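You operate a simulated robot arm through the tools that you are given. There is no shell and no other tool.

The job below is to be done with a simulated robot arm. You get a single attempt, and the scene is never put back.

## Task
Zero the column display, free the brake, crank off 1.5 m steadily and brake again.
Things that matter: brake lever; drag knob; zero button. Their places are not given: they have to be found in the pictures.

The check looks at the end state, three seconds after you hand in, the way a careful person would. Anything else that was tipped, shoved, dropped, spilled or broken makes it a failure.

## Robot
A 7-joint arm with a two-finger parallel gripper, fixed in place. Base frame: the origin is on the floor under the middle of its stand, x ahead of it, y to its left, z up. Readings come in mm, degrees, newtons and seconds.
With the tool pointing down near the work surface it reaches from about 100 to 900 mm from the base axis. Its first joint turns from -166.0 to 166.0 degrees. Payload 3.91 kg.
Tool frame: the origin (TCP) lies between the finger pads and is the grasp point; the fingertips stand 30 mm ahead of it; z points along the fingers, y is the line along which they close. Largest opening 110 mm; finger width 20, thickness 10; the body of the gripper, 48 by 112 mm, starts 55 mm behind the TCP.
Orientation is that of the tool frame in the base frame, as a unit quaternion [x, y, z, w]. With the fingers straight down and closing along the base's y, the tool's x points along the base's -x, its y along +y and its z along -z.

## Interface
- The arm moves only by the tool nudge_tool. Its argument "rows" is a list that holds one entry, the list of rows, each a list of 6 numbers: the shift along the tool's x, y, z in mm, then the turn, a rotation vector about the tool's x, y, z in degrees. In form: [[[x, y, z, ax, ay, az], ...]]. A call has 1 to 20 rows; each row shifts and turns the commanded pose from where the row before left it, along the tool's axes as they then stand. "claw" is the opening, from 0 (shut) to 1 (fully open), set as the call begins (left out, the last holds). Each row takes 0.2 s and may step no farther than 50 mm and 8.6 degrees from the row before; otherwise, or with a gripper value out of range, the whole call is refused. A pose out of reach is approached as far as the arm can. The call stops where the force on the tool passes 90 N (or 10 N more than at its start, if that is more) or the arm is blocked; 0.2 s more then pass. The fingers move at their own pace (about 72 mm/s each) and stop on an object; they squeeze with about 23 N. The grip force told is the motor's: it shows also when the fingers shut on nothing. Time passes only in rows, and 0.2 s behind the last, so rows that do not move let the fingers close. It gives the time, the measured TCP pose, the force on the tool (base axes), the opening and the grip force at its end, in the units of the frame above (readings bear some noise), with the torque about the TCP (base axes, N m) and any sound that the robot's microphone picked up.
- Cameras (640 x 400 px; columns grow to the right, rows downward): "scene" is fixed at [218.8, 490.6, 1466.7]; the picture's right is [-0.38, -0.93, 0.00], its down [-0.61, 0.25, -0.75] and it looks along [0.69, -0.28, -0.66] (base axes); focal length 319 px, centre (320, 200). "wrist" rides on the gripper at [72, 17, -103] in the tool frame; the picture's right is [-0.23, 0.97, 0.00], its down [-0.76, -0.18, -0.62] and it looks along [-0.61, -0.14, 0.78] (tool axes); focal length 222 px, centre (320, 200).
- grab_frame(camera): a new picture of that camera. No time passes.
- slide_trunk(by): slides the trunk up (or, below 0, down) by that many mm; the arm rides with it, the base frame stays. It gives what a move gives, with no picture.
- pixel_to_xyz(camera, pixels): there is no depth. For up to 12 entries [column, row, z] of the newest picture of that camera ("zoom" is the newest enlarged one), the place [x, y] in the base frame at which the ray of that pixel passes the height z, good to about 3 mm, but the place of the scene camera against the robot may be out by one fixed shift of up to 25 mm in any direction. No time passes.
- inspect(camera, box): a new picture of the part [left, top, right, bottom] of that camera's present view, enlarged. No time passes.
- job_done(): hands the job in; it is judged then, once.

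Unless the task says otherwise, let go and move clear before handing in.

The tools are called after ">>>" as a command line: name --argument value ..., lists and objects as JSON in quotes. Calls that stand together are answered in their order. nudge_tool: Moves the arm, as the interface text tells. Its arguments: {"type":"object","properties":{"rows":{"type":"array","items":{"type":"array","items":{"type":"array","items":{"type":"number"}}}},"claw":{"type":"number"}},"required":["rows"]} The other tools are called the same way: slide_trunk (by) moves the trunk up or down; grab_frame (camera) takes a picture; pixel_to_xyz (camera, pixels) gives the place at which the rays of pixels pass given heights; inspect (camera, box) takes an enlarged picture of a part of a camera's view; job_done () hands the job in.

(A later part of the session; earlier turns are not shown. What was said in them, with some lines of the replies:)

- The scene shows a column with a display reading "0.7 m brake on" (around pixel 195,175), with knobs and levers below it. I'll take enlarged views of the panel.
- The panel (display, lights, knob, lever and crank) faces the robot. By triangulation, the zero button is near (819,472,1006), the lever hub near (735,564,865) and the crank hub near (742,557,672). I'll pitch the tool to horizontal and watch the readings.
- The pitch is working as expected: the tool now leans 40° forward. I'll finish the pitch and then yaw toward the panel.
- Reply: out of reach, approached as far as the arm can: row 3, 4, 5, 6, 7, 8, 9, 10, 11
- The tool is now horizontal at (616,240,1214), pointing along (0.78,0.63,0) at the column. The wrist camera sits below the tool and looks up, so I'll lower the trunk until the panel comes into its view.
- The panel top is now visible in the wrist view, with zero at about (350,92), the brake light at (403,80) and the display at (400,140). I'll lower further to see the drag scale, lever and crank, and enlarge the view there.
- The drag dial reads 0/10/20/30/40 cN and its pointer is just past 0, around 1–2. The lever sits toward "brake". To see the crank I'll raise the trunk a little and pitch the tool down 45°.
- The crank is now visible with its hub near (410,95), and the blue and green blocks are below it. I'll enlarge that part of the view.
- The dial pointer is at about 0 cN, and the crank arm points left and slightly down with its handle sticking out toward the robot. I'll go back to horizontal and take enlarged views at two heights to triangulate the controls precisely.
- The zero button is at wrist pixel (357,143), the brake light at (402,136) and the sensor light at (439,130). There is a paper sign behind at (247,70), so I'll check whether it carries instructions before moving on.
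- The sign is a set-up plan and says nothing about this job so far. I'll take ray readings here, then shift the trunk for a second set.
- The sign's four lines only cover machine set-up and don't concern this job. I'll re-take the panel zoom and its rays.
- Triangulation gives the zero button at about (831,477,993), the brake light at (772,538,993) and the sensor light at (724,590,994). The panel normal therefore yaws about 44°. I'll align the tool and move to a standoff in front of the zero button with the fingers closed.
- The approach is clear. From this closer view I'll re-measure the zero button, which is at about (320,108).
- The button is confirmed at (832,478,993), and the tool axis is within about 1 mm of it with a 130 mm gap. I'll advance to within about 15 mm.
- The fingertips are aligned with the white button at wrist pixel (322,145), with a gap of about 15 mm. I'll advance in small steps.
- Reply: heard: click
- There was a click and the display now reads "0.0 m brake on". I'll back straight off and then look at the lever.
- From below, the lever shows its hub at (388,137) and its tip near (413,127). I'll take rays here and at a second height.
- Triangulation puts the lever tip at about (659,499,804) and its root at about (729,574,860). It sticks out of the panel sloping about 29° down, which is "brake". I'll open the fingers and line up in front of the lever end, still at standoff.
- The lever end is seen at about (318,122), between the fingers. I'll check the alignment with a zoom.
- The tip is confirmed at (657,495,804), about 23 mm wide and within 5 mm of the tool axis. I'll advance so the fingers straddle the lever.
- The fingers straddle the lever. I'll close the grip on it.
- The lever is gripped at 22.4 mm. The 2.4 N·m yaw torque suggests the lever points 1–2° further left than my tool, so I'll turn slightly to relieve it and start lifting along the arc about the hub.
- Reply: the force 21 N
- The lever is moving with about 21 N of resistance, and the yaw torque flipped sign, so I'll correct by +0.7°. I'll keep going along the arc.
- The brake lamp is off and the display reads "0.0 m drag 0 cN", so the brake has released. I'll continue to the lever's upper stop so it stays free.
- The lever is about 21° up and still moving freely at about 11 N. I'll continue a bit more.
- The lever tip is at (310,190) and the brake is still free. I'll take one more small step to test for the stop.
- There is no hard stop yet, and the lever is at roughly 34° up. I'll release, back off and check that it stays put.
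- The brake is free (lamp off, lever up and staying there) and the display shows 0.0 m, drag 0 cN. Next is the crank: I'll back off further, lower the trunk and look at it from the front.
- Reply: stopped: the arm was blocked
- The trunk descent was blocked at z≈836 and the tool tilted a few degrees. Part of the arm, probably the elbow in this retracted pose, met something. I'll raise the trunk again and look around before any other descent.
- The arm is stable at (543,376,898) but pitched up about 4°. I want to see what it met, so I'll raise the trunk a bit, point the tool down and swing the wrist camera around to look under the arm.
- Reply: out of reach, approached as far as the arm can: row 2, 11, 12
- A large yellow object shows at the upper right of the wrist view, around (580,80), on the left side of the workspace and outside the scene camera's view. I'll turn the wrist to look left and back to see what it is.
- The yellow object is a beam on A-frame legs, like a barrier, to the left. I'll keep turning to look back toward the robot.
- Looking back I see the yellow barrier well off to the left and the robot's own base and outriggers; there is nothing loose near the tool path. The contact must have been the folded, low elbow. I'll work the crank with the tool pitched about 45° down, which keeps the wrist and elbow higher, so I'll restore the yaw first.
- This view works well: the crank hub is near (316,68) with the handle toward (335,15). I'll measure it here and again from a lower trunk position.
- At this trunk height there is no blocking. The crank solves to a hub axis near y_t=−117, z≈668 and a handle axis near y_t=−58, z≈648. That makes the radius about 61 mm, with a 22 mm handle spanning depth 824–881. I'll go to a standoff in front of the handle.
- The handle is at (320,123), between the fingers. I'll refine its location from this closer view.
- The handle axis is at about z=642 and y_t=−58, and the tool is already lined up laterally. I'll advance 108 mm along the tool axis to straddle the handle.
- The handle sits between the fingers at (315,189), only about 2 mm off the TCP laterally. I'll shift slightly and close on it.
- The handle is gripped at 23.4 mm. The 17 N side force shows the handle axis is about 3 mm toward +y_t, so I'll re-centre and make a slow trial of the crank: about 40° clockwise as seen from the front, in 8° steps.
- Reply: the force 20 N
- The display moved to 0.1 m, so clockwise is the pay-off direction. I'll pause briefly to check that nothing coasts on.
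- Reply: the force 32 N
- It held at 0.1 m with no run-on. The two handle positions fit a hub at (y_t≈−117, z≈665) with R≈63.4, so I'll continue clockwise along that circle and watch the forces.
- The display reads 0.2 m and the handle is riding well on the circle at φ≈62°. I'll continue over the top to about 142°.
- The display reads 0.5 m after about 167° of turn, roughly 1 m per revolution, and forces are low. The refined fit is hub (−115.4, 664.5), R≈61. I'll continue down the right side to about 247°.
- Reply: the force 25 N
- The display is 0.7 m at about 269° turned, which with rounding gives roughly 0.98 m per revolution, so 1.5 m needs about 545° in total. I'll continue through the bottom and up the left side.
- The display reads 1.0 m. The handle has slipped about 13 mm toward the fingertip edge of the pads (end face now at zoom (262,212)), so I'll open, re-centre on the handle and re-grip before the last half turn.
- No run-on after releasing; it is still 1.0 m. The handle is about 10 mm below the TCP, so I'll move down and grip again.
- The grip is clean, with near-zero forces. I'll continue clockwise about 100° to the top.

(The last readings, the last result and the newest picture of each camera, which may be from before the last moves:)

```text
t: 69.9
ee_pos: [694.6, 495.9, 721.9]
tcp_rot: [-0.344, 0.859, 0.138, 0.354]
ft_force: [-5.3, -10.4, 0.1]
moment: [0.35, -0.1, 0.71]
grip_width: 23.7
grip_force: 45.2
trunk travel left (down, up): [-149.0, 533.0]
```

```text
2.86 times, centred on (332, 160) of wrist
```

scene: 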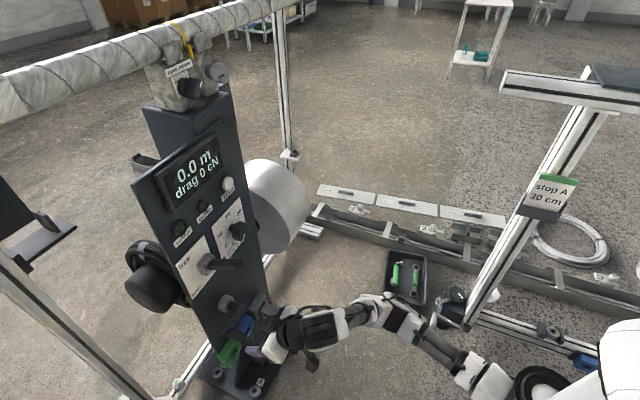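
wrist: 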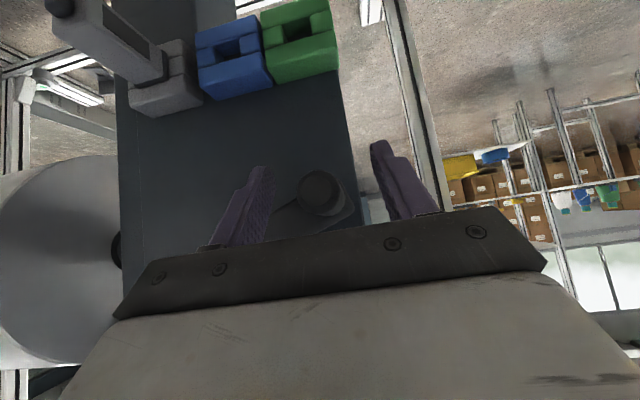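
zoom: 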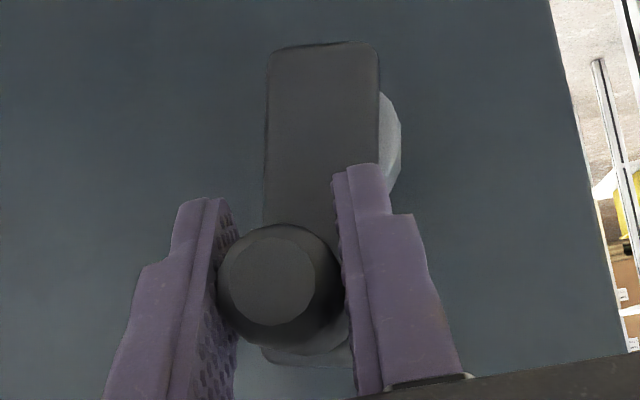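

1.3 m, and the handle is just past the top at φ≈100°. I need about 60–67° more, so I'll go 38° and then use small steps to catch the 1.4→1.5 changeover.

>>> nudge_tool --rows '[[[1.84, -9.8, 1.84, 0, 0, 0], [2.9, -9.2, 2.9, 0, 0, 0], [4.03, -8.4, 4.03, 0, 0, 0], [4.88, -7.3, 4.88, 0, 0, 0]]]'

>>> inspect --camera "scene" --box '[120, 130, 280, 230]'

>>> inspect --camera "wrist" --box '[220, 90, 444, 230]'

```text
t: 70.9
ee_pos: [715.4, 473.5, 705.2]
tcp_rot: [-0.346, 0.857, 0.139, 0.356]
ft_force: [9.1, 3.1, 6.2]
moment: [-0.66, 0.69, 0.75]
grip_width: 23.8
grip_force: 44.8
trunk travel left (down, up): [-149.0, 533.0]
```

```text
4.00 times, centred on (200, 180) of scene
```

zoom: 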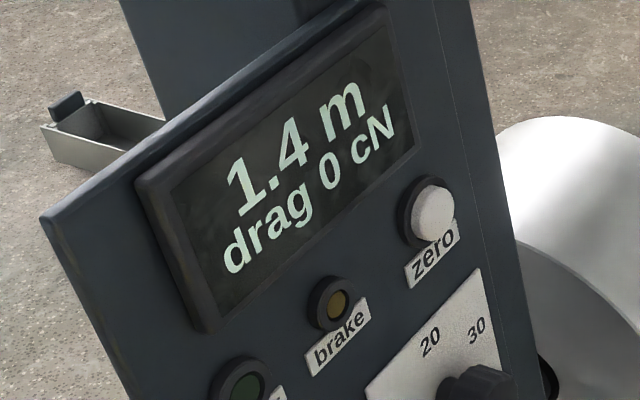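

```text
2.86 times, centred on (332, 160) of wrist
```

zoom: 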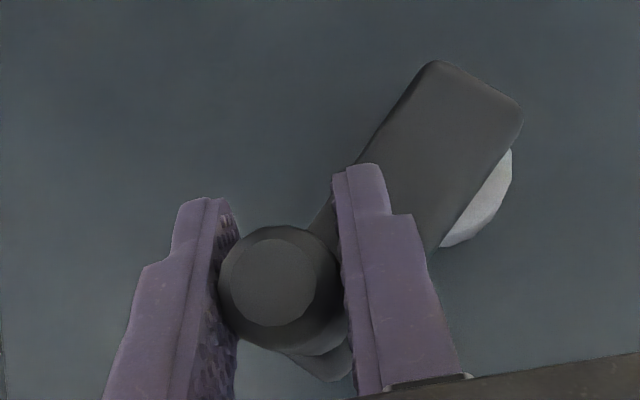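

1.4 m at about 514° in total. Now small 4.5° steps, watching for the switch to 1.5 (true 1.45).

>>> nudge_tool --rows '[[[2.55, -3.2, 2.55, 0, 0, 0]]]'

>>> inspect --camera "scene" --box '[120, 130, 280, 230]'

```text
t: 71.3
ee_pos: [717.8, 471.7, 704.7]
tcp_rot: [-0.348, 0.855, 0.141, 0.358]
ft_force: [10.4, 7.6, 12.7]
moment: [0.8, -0.1, 0.8]
grip_width: 23.5
grip_force: 45.0
trunk travel left (down, up): [-149.0, 533.0]
```

```text
4.00 times, centred on (200, 180) of scene
```

zoom: 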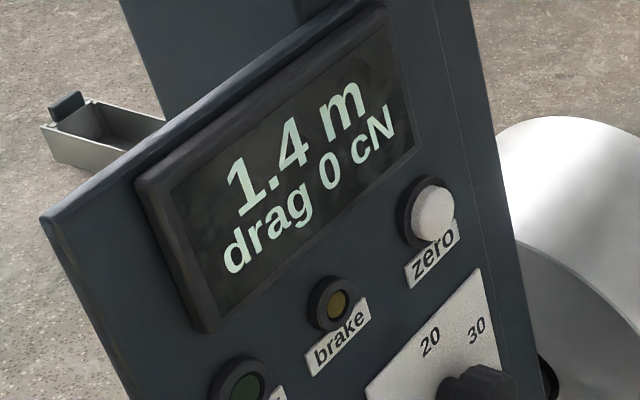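

>>> nudge_tool --rows '[[[2.69, -2.9, 2.69, 0, 0, 0]]]'

>>> inspect --camera "scene" --box '[120, 130, 280, 230]'

```text
t: 71.7
ee_pos: [721.1, 468.1, 698.0]
tcp_rot: [-0.347, 0.857, 0.138, 0.356]
ft_force: [6.6, -0.6, 8.2]
moment: [0.96, -0.29, 0.76]
grip_width: 23.5
grip_force: 44.8
trunk travel left (down, up): [-149.0, 533.0]
```

```text
4.00 times, centred on (200, 180) of scene
```

zoom: 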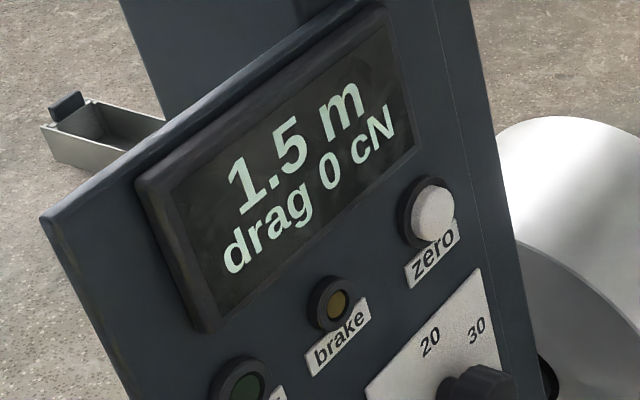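

It just switched to 1.5 (true ≈1.45–1.46) at φ≈144°. I'll turn about 14° more to centre on 1.50 m.

>>> nudge_tool --rows '[[[2.83, -2.6, 2.83, 0, 0, 0], [3.04, -2.2, 3.04, 0, 0, 0], [3.04, -2.0, 3.04, 0, 0, 0], [0, 0, 0, 0, 0, 0]]]'

>>> inspect --camera "scene" --box '[120, 130, 280, 230]'

>>> inspect --camera "wrist" --box '[220, 90, 444, 230]'

```text
t: 72.7
ee_pos: [723.8, 463.7, 686.5]
tcp_rot: [-0.347, 0.856, 0.14, 0.357]
ft_force: [11.9, -1.8, 7.6]
moment: [0.63, -0.36, 0.71]
grip_width: 23.5
grip_force: 44.9
trunk travel left (down, up): [-149.0, 533.0]
```

```text
4.00 times, centred on (200, 180) of scene
```

zoom: 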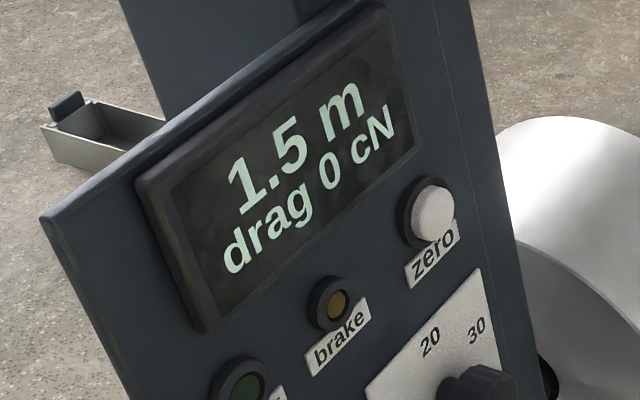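

```text
2.86 times, centred on (332, 160) of wrist
```

zoom: 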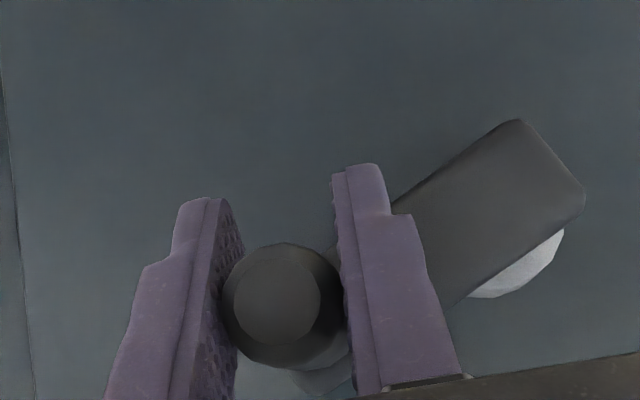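

The display holds at 1.5 with φ≈155°, by estimate about 1.485 m. One last 5° puts it at about 1.50.

>>> nudge_tool --rows '[[[1.74, -1.05, 1.74, 0, 0, 0], [1.74, -1.05, 1.74, 0, 0, 0], [0, 0, 0, 0, 0, 0]]]'

>>> inspect --camera "scene" --box '[120, 130, 280, 230]'

```text
t: 73.5
ee_pos: [725.1, 462.3, 682.3]
tcp_rot: [-0.349, 0.855, 0.141, 0.357]
ft_force: [10.4, 1.0, 10.3]
moment: [0.92, -0.39, 0.46]
grip_width: 23.5
grip_force: 44.2
trunk travel left (down, up): [-149.0, 533.0]
```

```text
4.00 times, centred on (200, 180) of scene
```

zoom: 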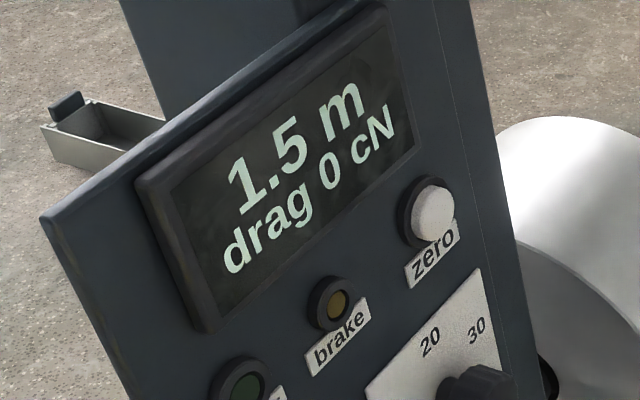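

The display is steady at 1.5 m. I'll release the handle and back away along the tool axis.

>>> nudge_tool --rows '[[[0, 0, 0, 0, 0, 0], [0, 0, 0, 0, 0, 0], [0, 0, 0, 0, 0, 0]]]' --claw 0.6

>>> nudge_tool --rows '[[[0, 0, -20, 0, 0, 0], [0, 0, -40, 0, 0, 0], [0, 0, -40, 0, 0, 0], [0, 0, -40, 0, 0, 0], [0, 0, -40, 0, 0, 0], [0, 0, 0, 0, 0, 0]]]'

>>> grab_frame --camera "wrist"

>>> grab_frame --camera "scene"

>>> inspect --camera "scene" --box '[120, 130, 280, 230]'

```text
t: 74.3
ee_pos: [726.1, 463.2, 680.2]
tcp_rot: [-0.348, 0.856, 0.14, 0.356]
ft_force: [0.7, 0.7, 0.1]
moment: [0.0, -0.04, -0.01]
grip_width: 66.1
grip_force: 0.1
trunk travel left (down, up): [-149.0, 533.0]
```

```text
t: 75.7
ee_pos: [634.5, 375.0, 808.9]
tcp_rot: [-0.347, 0.857, 0.139, 0.355]
ft_force: [-0.3, 0.3, -0.6]
moment: [0.0, 0.04, -0.02]
grip_width: 66.1
grip_force: 0.1
trunk travel left (down, up): [-149.0, 533.0]
```

```text
taken
```

wrist: 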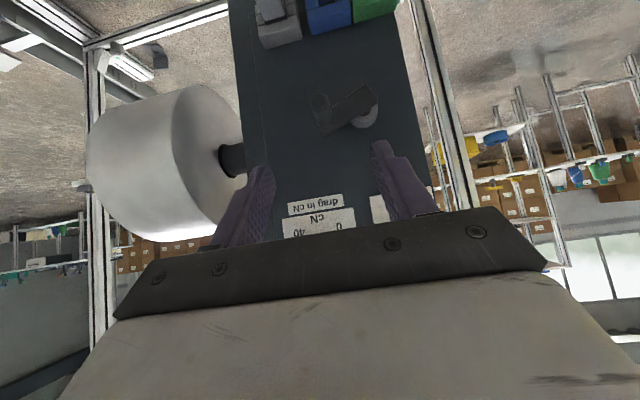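

```text
taken
```

scene: 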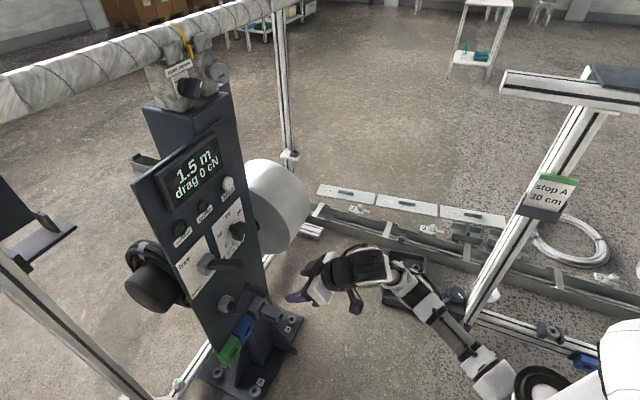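

```text
4.00 times, centred on (200, 180) of scene
```

zoom: 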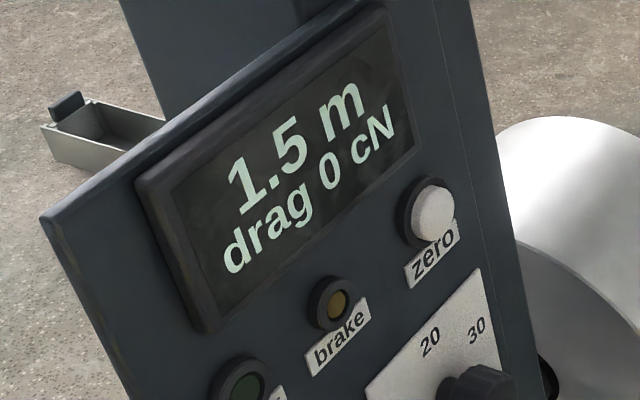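

Clear of the crank and the display is still 1.5 m. Now I'll raise the trunk and locate the lever for re-braking.

>>> slide_trunk --by 190

>>> grab_frame --camera "wrist"

>>> inspect --camera "wrist" --box '[290, 20, 482, 140]'

```text
t: 77.8
ee_pos: [632.5, 377.7, 998.8]
tcp_rot: [-0.348, 0.856, 0.14, 0.356]
ft_force: [-0.2, -0.4, 0.1]
moment: [-0.02, 0.0, 0.01]
grip_width: 66.0
grip_force: 0.1
trunk travel left (down, up): [-339.0, 343.0]
```

```text
taken
```

wrist: 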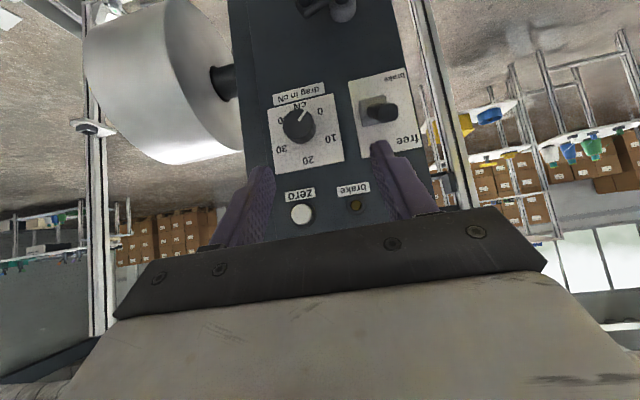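

```text
3.33 times, centred on (386, 80) of wrist
```

zoom: 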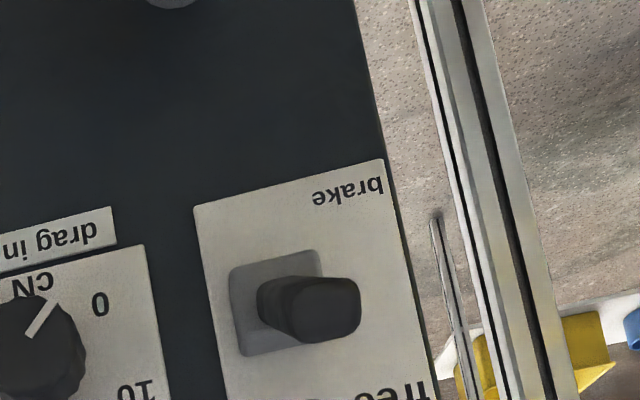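

>>> pixel_to_xyz --camera "zoom" --pixels '[[337, 308, 860], [337, 308, 880], [337, 308, 900], [337, 308, 920], [280, 302, 860], [280, 302, 870]]'

>>> slide_trunk --by -60

>>> inspect --camera "wrist" --box '[290, 40, 482, 160]'

```text
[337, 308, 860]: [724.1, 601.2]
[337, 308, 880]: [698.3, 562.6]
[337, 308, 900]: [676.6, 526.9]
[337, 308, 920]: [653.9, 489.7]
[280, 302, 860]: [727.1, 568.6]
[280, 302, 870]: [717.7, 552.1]
```

```text
t: 78.8
ee_pos: [633.2, 374.8, 939.4]
tcp_rot: [-0.348, 0.856, 0.14, 0.357]
ft_force: [-0.3, 1.2, 0.5]
moment: [-0.04, -0.02, 0.0]
grip_width: 66.0
grip_force: 0.0
trunk travel left (down, up): [-279.0, 403.0]
```

```text
3.33 times, centred on (386, 100) of wrist
```

zoom: 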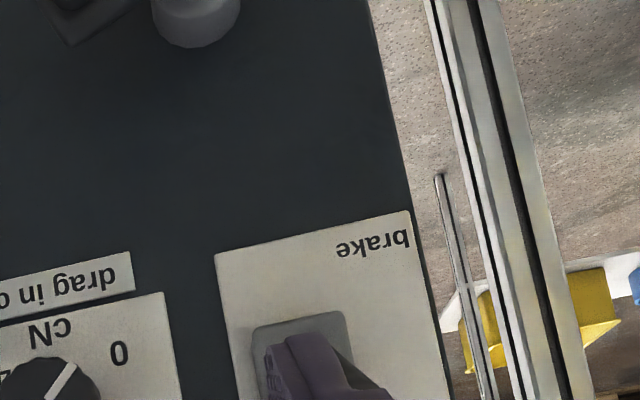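

The lever tip works out to depth≈828, z≈911, about +28°, the mirror of its brake position. I'll move to a standoff lined up with it, keeping the 45° tool pitch.

>>> nudge_tool --rows '[[[-22, 24, 0, 0, 0, 0], [-22, 25, 0, 0, 0, 0], [-22.3, 24.2, 0, 0, 0, 0], [0, 0, 0, 0, 0, 0]]]'

>>> grab_frame --camera "wrist"

>>> inspect --camera "wrist" --box '[240, 40, 432, 160]'

```text
t: 79.8
ee_pos: [616.2, 462.3, 985.3]
tcp_rot: [-0.348, 0.856, 0.139, 0.356]
ft_force: [-0.2, -1.5, -0.3]
moment: [0.01, 0.01, 0.0]
grip_width: 66.0
grip_force: 0.0
trunk travel left (down, up): [-279.0, 403.0]
```

```text
taken
```

wrist: 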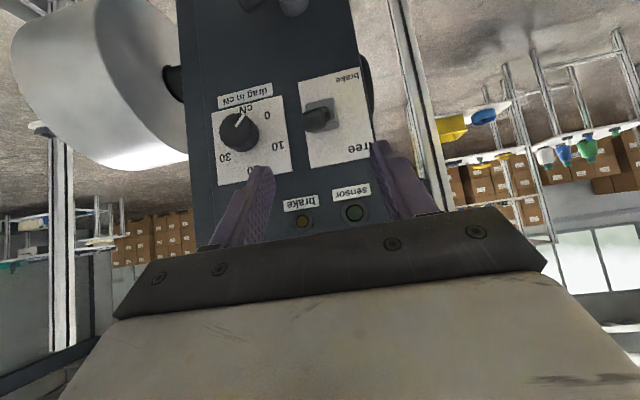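

```text
3.33 times, centred on (336, 100) of wrist
```

zoom: 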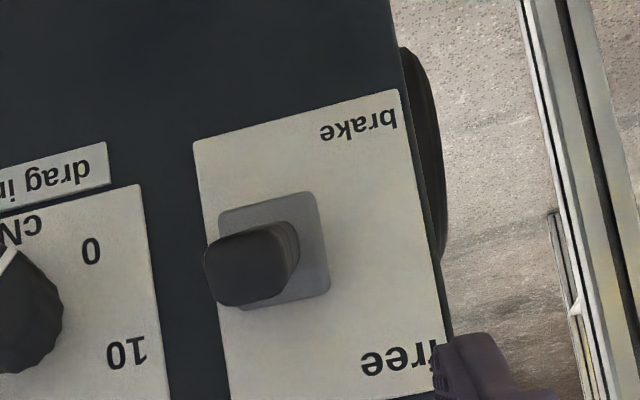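

>>> pixel_to_xyz --camera "zoom" --pixels '[[243, 270, 890], [243, 270, 900], [243, 270, 910], [243, 270, 920], [205, 270, 910], [290, 260, 910]]'

```text
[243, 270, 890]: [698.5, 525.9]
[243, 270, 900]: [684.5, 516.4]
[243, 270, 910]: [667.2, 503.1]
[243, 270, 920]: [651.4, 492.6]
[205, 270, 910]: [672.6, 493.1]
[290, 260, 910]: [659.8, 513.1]
```

The tip is refined to (659,498,915), symmetric to the brake position about z≈860. I'll advance about 117 mm to straddle the lever.

>>> nudge_tool --rows '[[[1, -2.5, 35, 0, 0, 0], [1, 0, 35, 0, 0, 0], [0, 0, 30, 0, 0, 0], [0, 0, 16, 0, 0, 0], [0, 0, 0, 0, 0, 0]]]'

>>> grab_frame --camera "wrist"

>>> inspect --camera "scene" --box '[140, 180, 340, 305]'

```text
t: 81.0
ee_pos: [676.6, 516.2, 901.5]
tcp_rot: [-0.348, 0.856, 0.14, 0.356]
ft_force: [-0.2, 0.1, -0.3]
moment: [-0.01, -0.01, 0.0]
grip_width: 66.2
grip_force: 0.1
trunk travel left (down, up): [-279.0, 403.0]
```

```text
taken
```

wrist: 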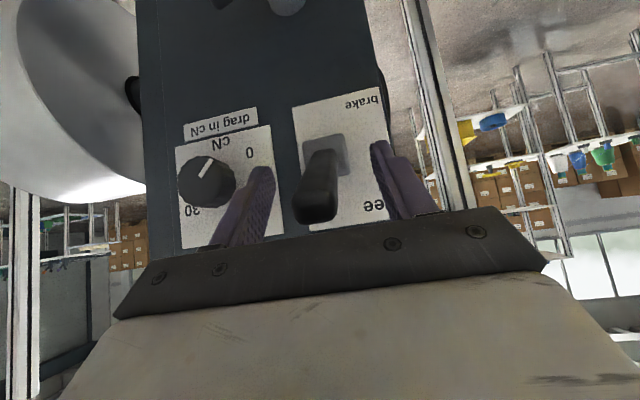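

```text
3.20 times, centred on (240, 242) of scene
```

zoom: 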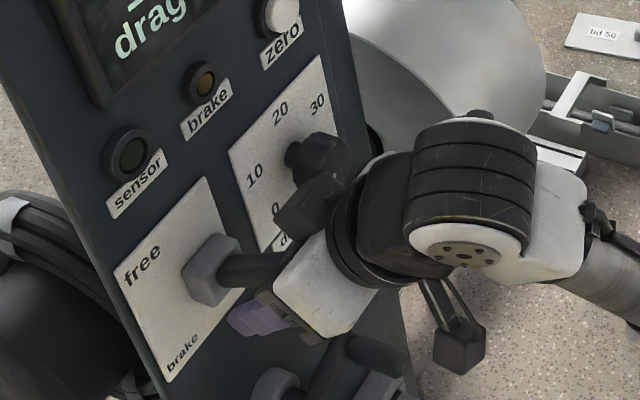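

The fingers straddle the lever, seen at (318,185). I'll close the grip.

>>> nudge_tool --rows '[[[0, 0, 0, 0, 0, 0], [0, 0, 0, 0, 0, 0], [0, 0, 0, 0, 0, 0]]]' --claw 0.0

>>> grab_frame --camera "wrist"

```text
t: 81.8
ee_pos: [677.1, 514.4, 900.9]
tcp_rot: [-0.348, 0.856, 0.141, 0.356]
ft_force: [7.4, -8.7, -1.0]
moment: [0.96, 0.97, 2.05]
grip_width: 22.4
grip_force: 44.5
trunk travel left (down, up): [-279.0, 403.0]
```

```text
taken
```

wrist: 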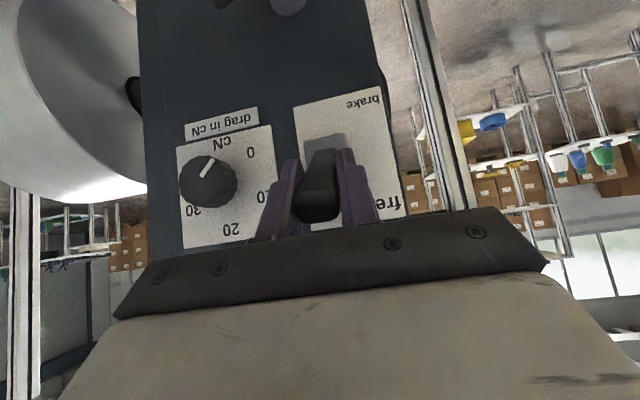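

The lever is gripped at 22.4 mm. I'll relieve the small yaw and side load, then swing the lever down along the arc, first half.

>>> nudge_tool --rows '[[[0, -1.5, 0, -0.5, 0, -0.5], [6.72, 0, 2.48, 0, 0, 0], [6.51, 0, 2.97, 0, 0, 0], [6.29, 0, 3.47, 0, 0, 0], [5.94, 0, 3.96, 0, 0, 0], [5.59, 0, 4.45, 0, 0, 0], [5.23, 0, 4.81, 0, 0, 0]]]'

>>> inspect --camera "scene" --box '[120, 130, 280, 230]'

>>> grab_frame --camera "wrist"

```text
t: 83.4
ee_pos: [668.2, 506.2, 863.0]
tcp_rot: [-0.354, 0.853, 0.142, 0.357]
ft_force: [-13.1, -14.5, 16.7]
moment: [1.45, -0.28, 0.7]
grip_width: 22.0
grip_force: 44.9
trunk travel left (down, up): [-279.0, 403.0]
```

```text
4.00 times, centred on (200, 180) of scene
```

zoom: 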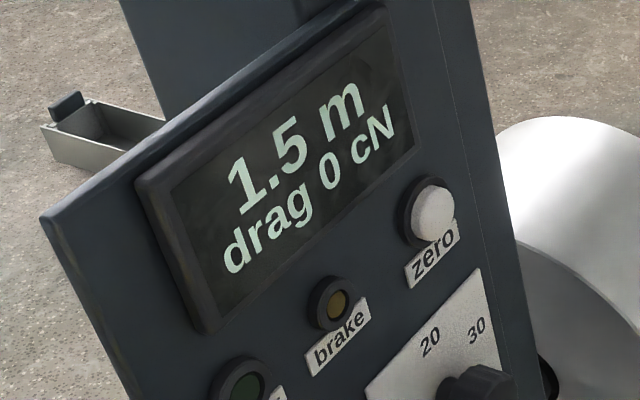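

```text
taken
```

wrist: 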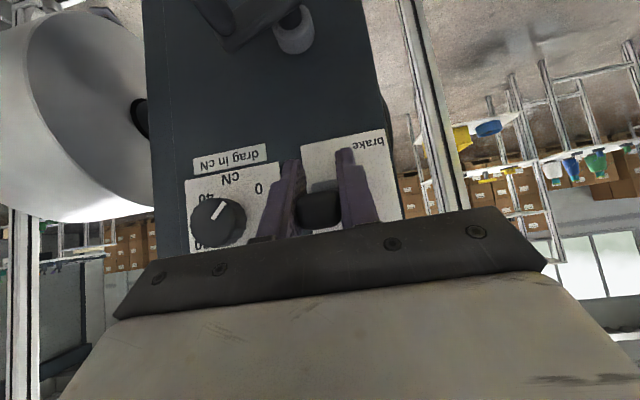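

The lever is near mid-travel with moderate forces, and the display shows 1.5 m, still free. I'll complete the swing down to the brake position.

>>> nudge_tool --rows '[[[4.81, 0, 5.23, 0, 0, 0], [4.38, 0, 5.66, 0, 0, 0], [3.96, 0, 5.94, 0, 0, 0], [3.47, 0, 6.29, 0, 0, 0], [2.9, 0, 6.58, 0, 0, 0], [2.34, 0, 6.72, 0, 0, 0]]]'

>>> inspect --camera "scene" --box '[120, 130, 280, 230]'

>>> grab_frame --camera "wrist"

```text
t: 84.8
ee_pos: [675.8, 512.9, 820.4]
tcp_rot: [-0.353, 0.854, 0.141, 0.356]
ft_force: [-20.2, -11.0, 5.1]
moment: [1.2, -0.75, 0.24]
grip_width: 21.9
grip_force: 45.0
trunk travel left (down, up): [-279.0, 403.0]
```

```text
4.00 times, centred on (200, 180) of scene
```

zoom: 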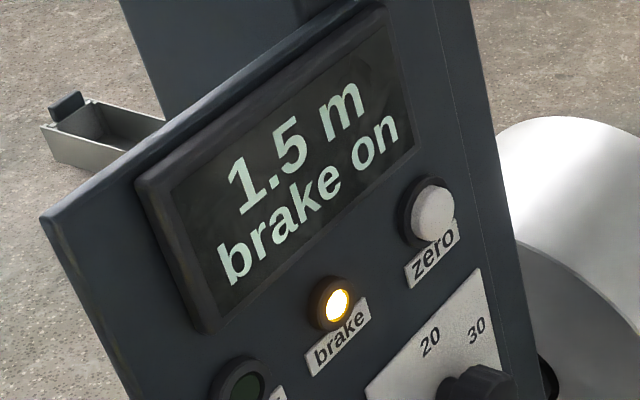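

```text
taken
```

wrist: 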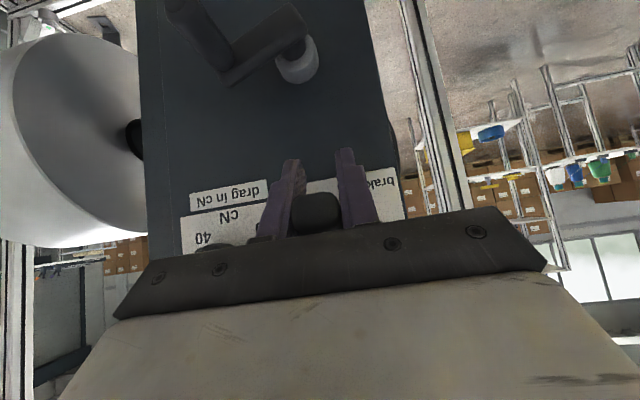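

The display reads "1.5 m brake on" and the lamp is lit. The lever end appears slightly above the TCP, at (316,212), so I'll push a bit further to seat it at its stop.

>>> nudge_tool --rows '[[[1.99, 0, 6.79, 0, 0, 0], [1.56, 0, 6.94, 0, 0, 0]]]'

>>> grab_frame --camera "wrist"

>>> inspect --camera "scene" --box '[140, 180, 340, 305]'

```text
t: 85.4
ee_pos: [682.2, 518.9, 808.2]
tcp_rot: [-0.354, 0.853, 0.142, 0.356]
ft_force: [-24.2, -9.5, 1.0]
moment: [1.24, -0.85, -0.31]
grip_width: 21.5
grip_force: 45.1
trunk travel left (down, up): [-279.0, 403.0]
```

```text
taken
```

wrist: 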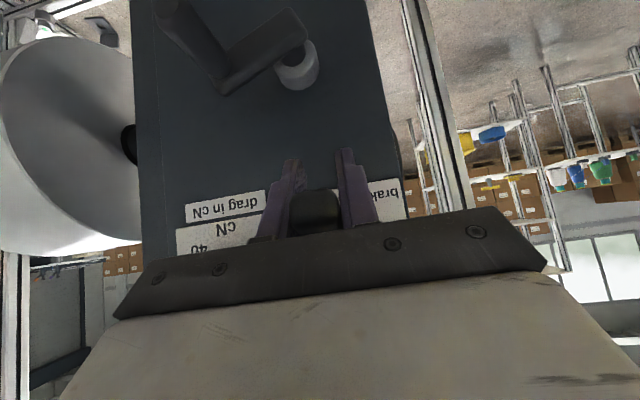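

```text
3.20 times, centred on (240, 242) of scene
```

zoom: 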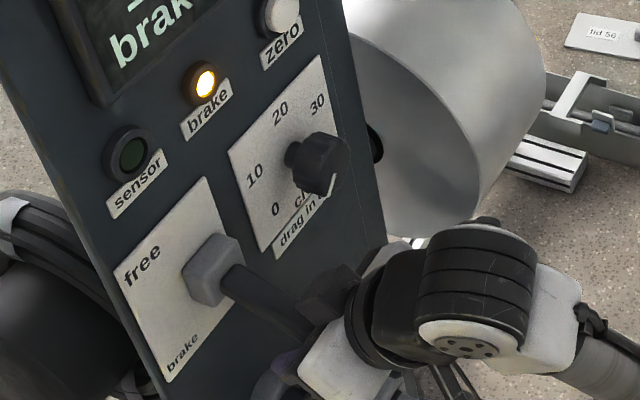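

The lever is seated low with the lamp on, and the fingers are now only sliding along it. I'll release and back straight off.

>>> nudge_tool --rows '[[[0, 0, 0, 0, 0, 0], [0, 0, 0, 0, 0, 0], [0, 0, 0, 0, 0, 0]]]' --claw 0.65

>>> nudge_tool --rows '[[[0, 0, -25, 0, 0, 0], [0, 0, -40, 0, 0, 0], [0, 0, -40, 0, 0, 0], [0, 0, -40, 0, 0, 0], [0, 0, -40, 0, 0, 0], [0, 0, 0, 0, 0, 0]]]'

>>> grab_frame --camera "wrist"

>>> grab_frame --camera "scene"

>>> inspect --camera "scene" --box '[140, 180, 340, 305]'

>>> inspect --camera "scene" --box '[120, 130, 280, 230]'

```text
t: 86.2
ee_pos: [684.3, 518.6, 806.3]
tcp_rot: [-0.353, 0.854, 0.142, 0.355]
ft_force: [-0.7, 0.4, 0.3]
moment: [-0.01, -0.01, 0.0]
grip_width: 71.4
grip_force: 0.1
trunk travel left (down, up): [-279.0, 403.0]
```

```text
t: 87.6
ee_pos: [588.3, 427.4, 936.6]
tcp_rot: [-0.353, 0.854, 0.141, 0.355]
ft_force: [0.7, 0.4, 0.2]
moment: [0.0, -0.01, -0.01]
grip_width: 71.5
grip_force: 0.1
trunk travel left (down, up): [-279.0, 403.0]
```

```text
taken
```

wrist: 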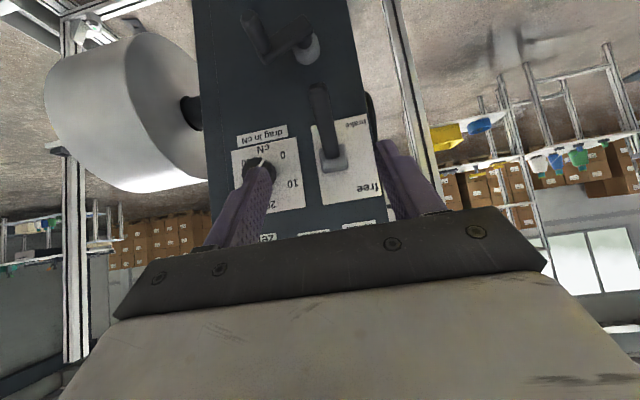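

```text
taken
```

scene: 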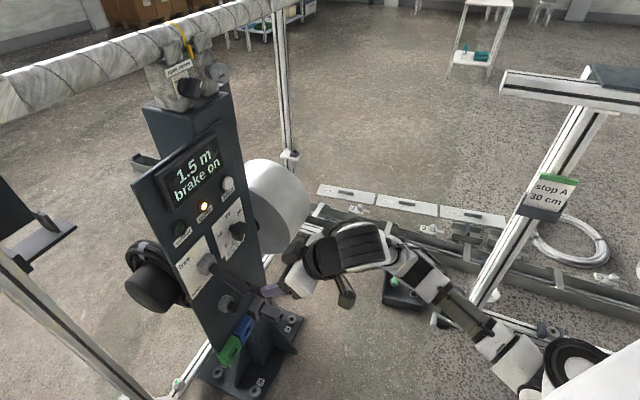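

```text
3.20 times, centred on (240, 242) of scene
```

zoom: 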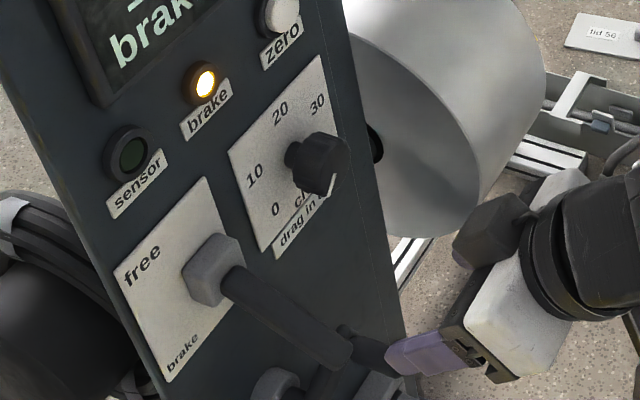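

```text
4.00 times, centred on (200, 180) of scene
```

zoom: 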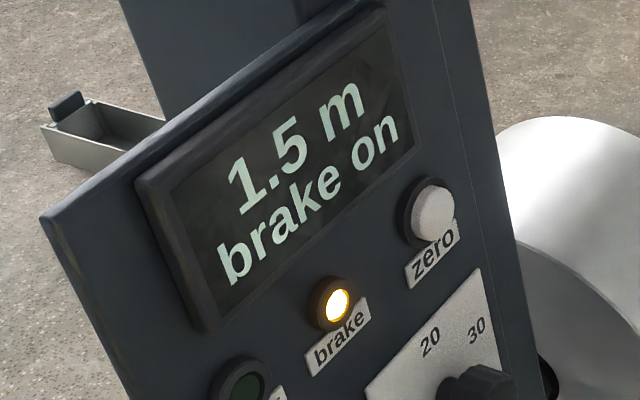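

The display reads "1.5 m brake on", the brake lamp is lit and the lever is back down at "brake". The drag knob is untouched, and the gripper is open and well clear. I'm handing in.

>>> job_done

```text
The job is handed in.
```

The job is handed in. At hand-in the column display read "1.5 m brake on" with the brake lamp lit.

- **Zero:** I pressed the zero button; it clicked and the display went from 0.7 m to 0.0 m.
- **Brake freed:** I lifted the lever to "free"; the lamp went out and the display showed drag 0 cN.
- **Crank:** I turned the crank clockwise about one and a half turns. The display moved to 1.5 partway through, and I turned a little further to sit near 1.50 m. I paused several times to check and re-gripped the handle once at 1.0 m; the reading did not run on while stopped.
- **Brake on:** I swung the lever back down to "brake", released it and backed the gripper clear.

I left the drag knob alone, because the task gave no value for it. It stayed at about 0 cN throughout.

**Unidentified contact:** While lowering the trunk before cranking, the arm was blocked once and the tool tilted a few degrees. I raised the trunk and looked around with the wrist camera. I saw nothing knocked over, but I never identified what it touched. It was most likely the arm's folded elbow against the robot's own base.
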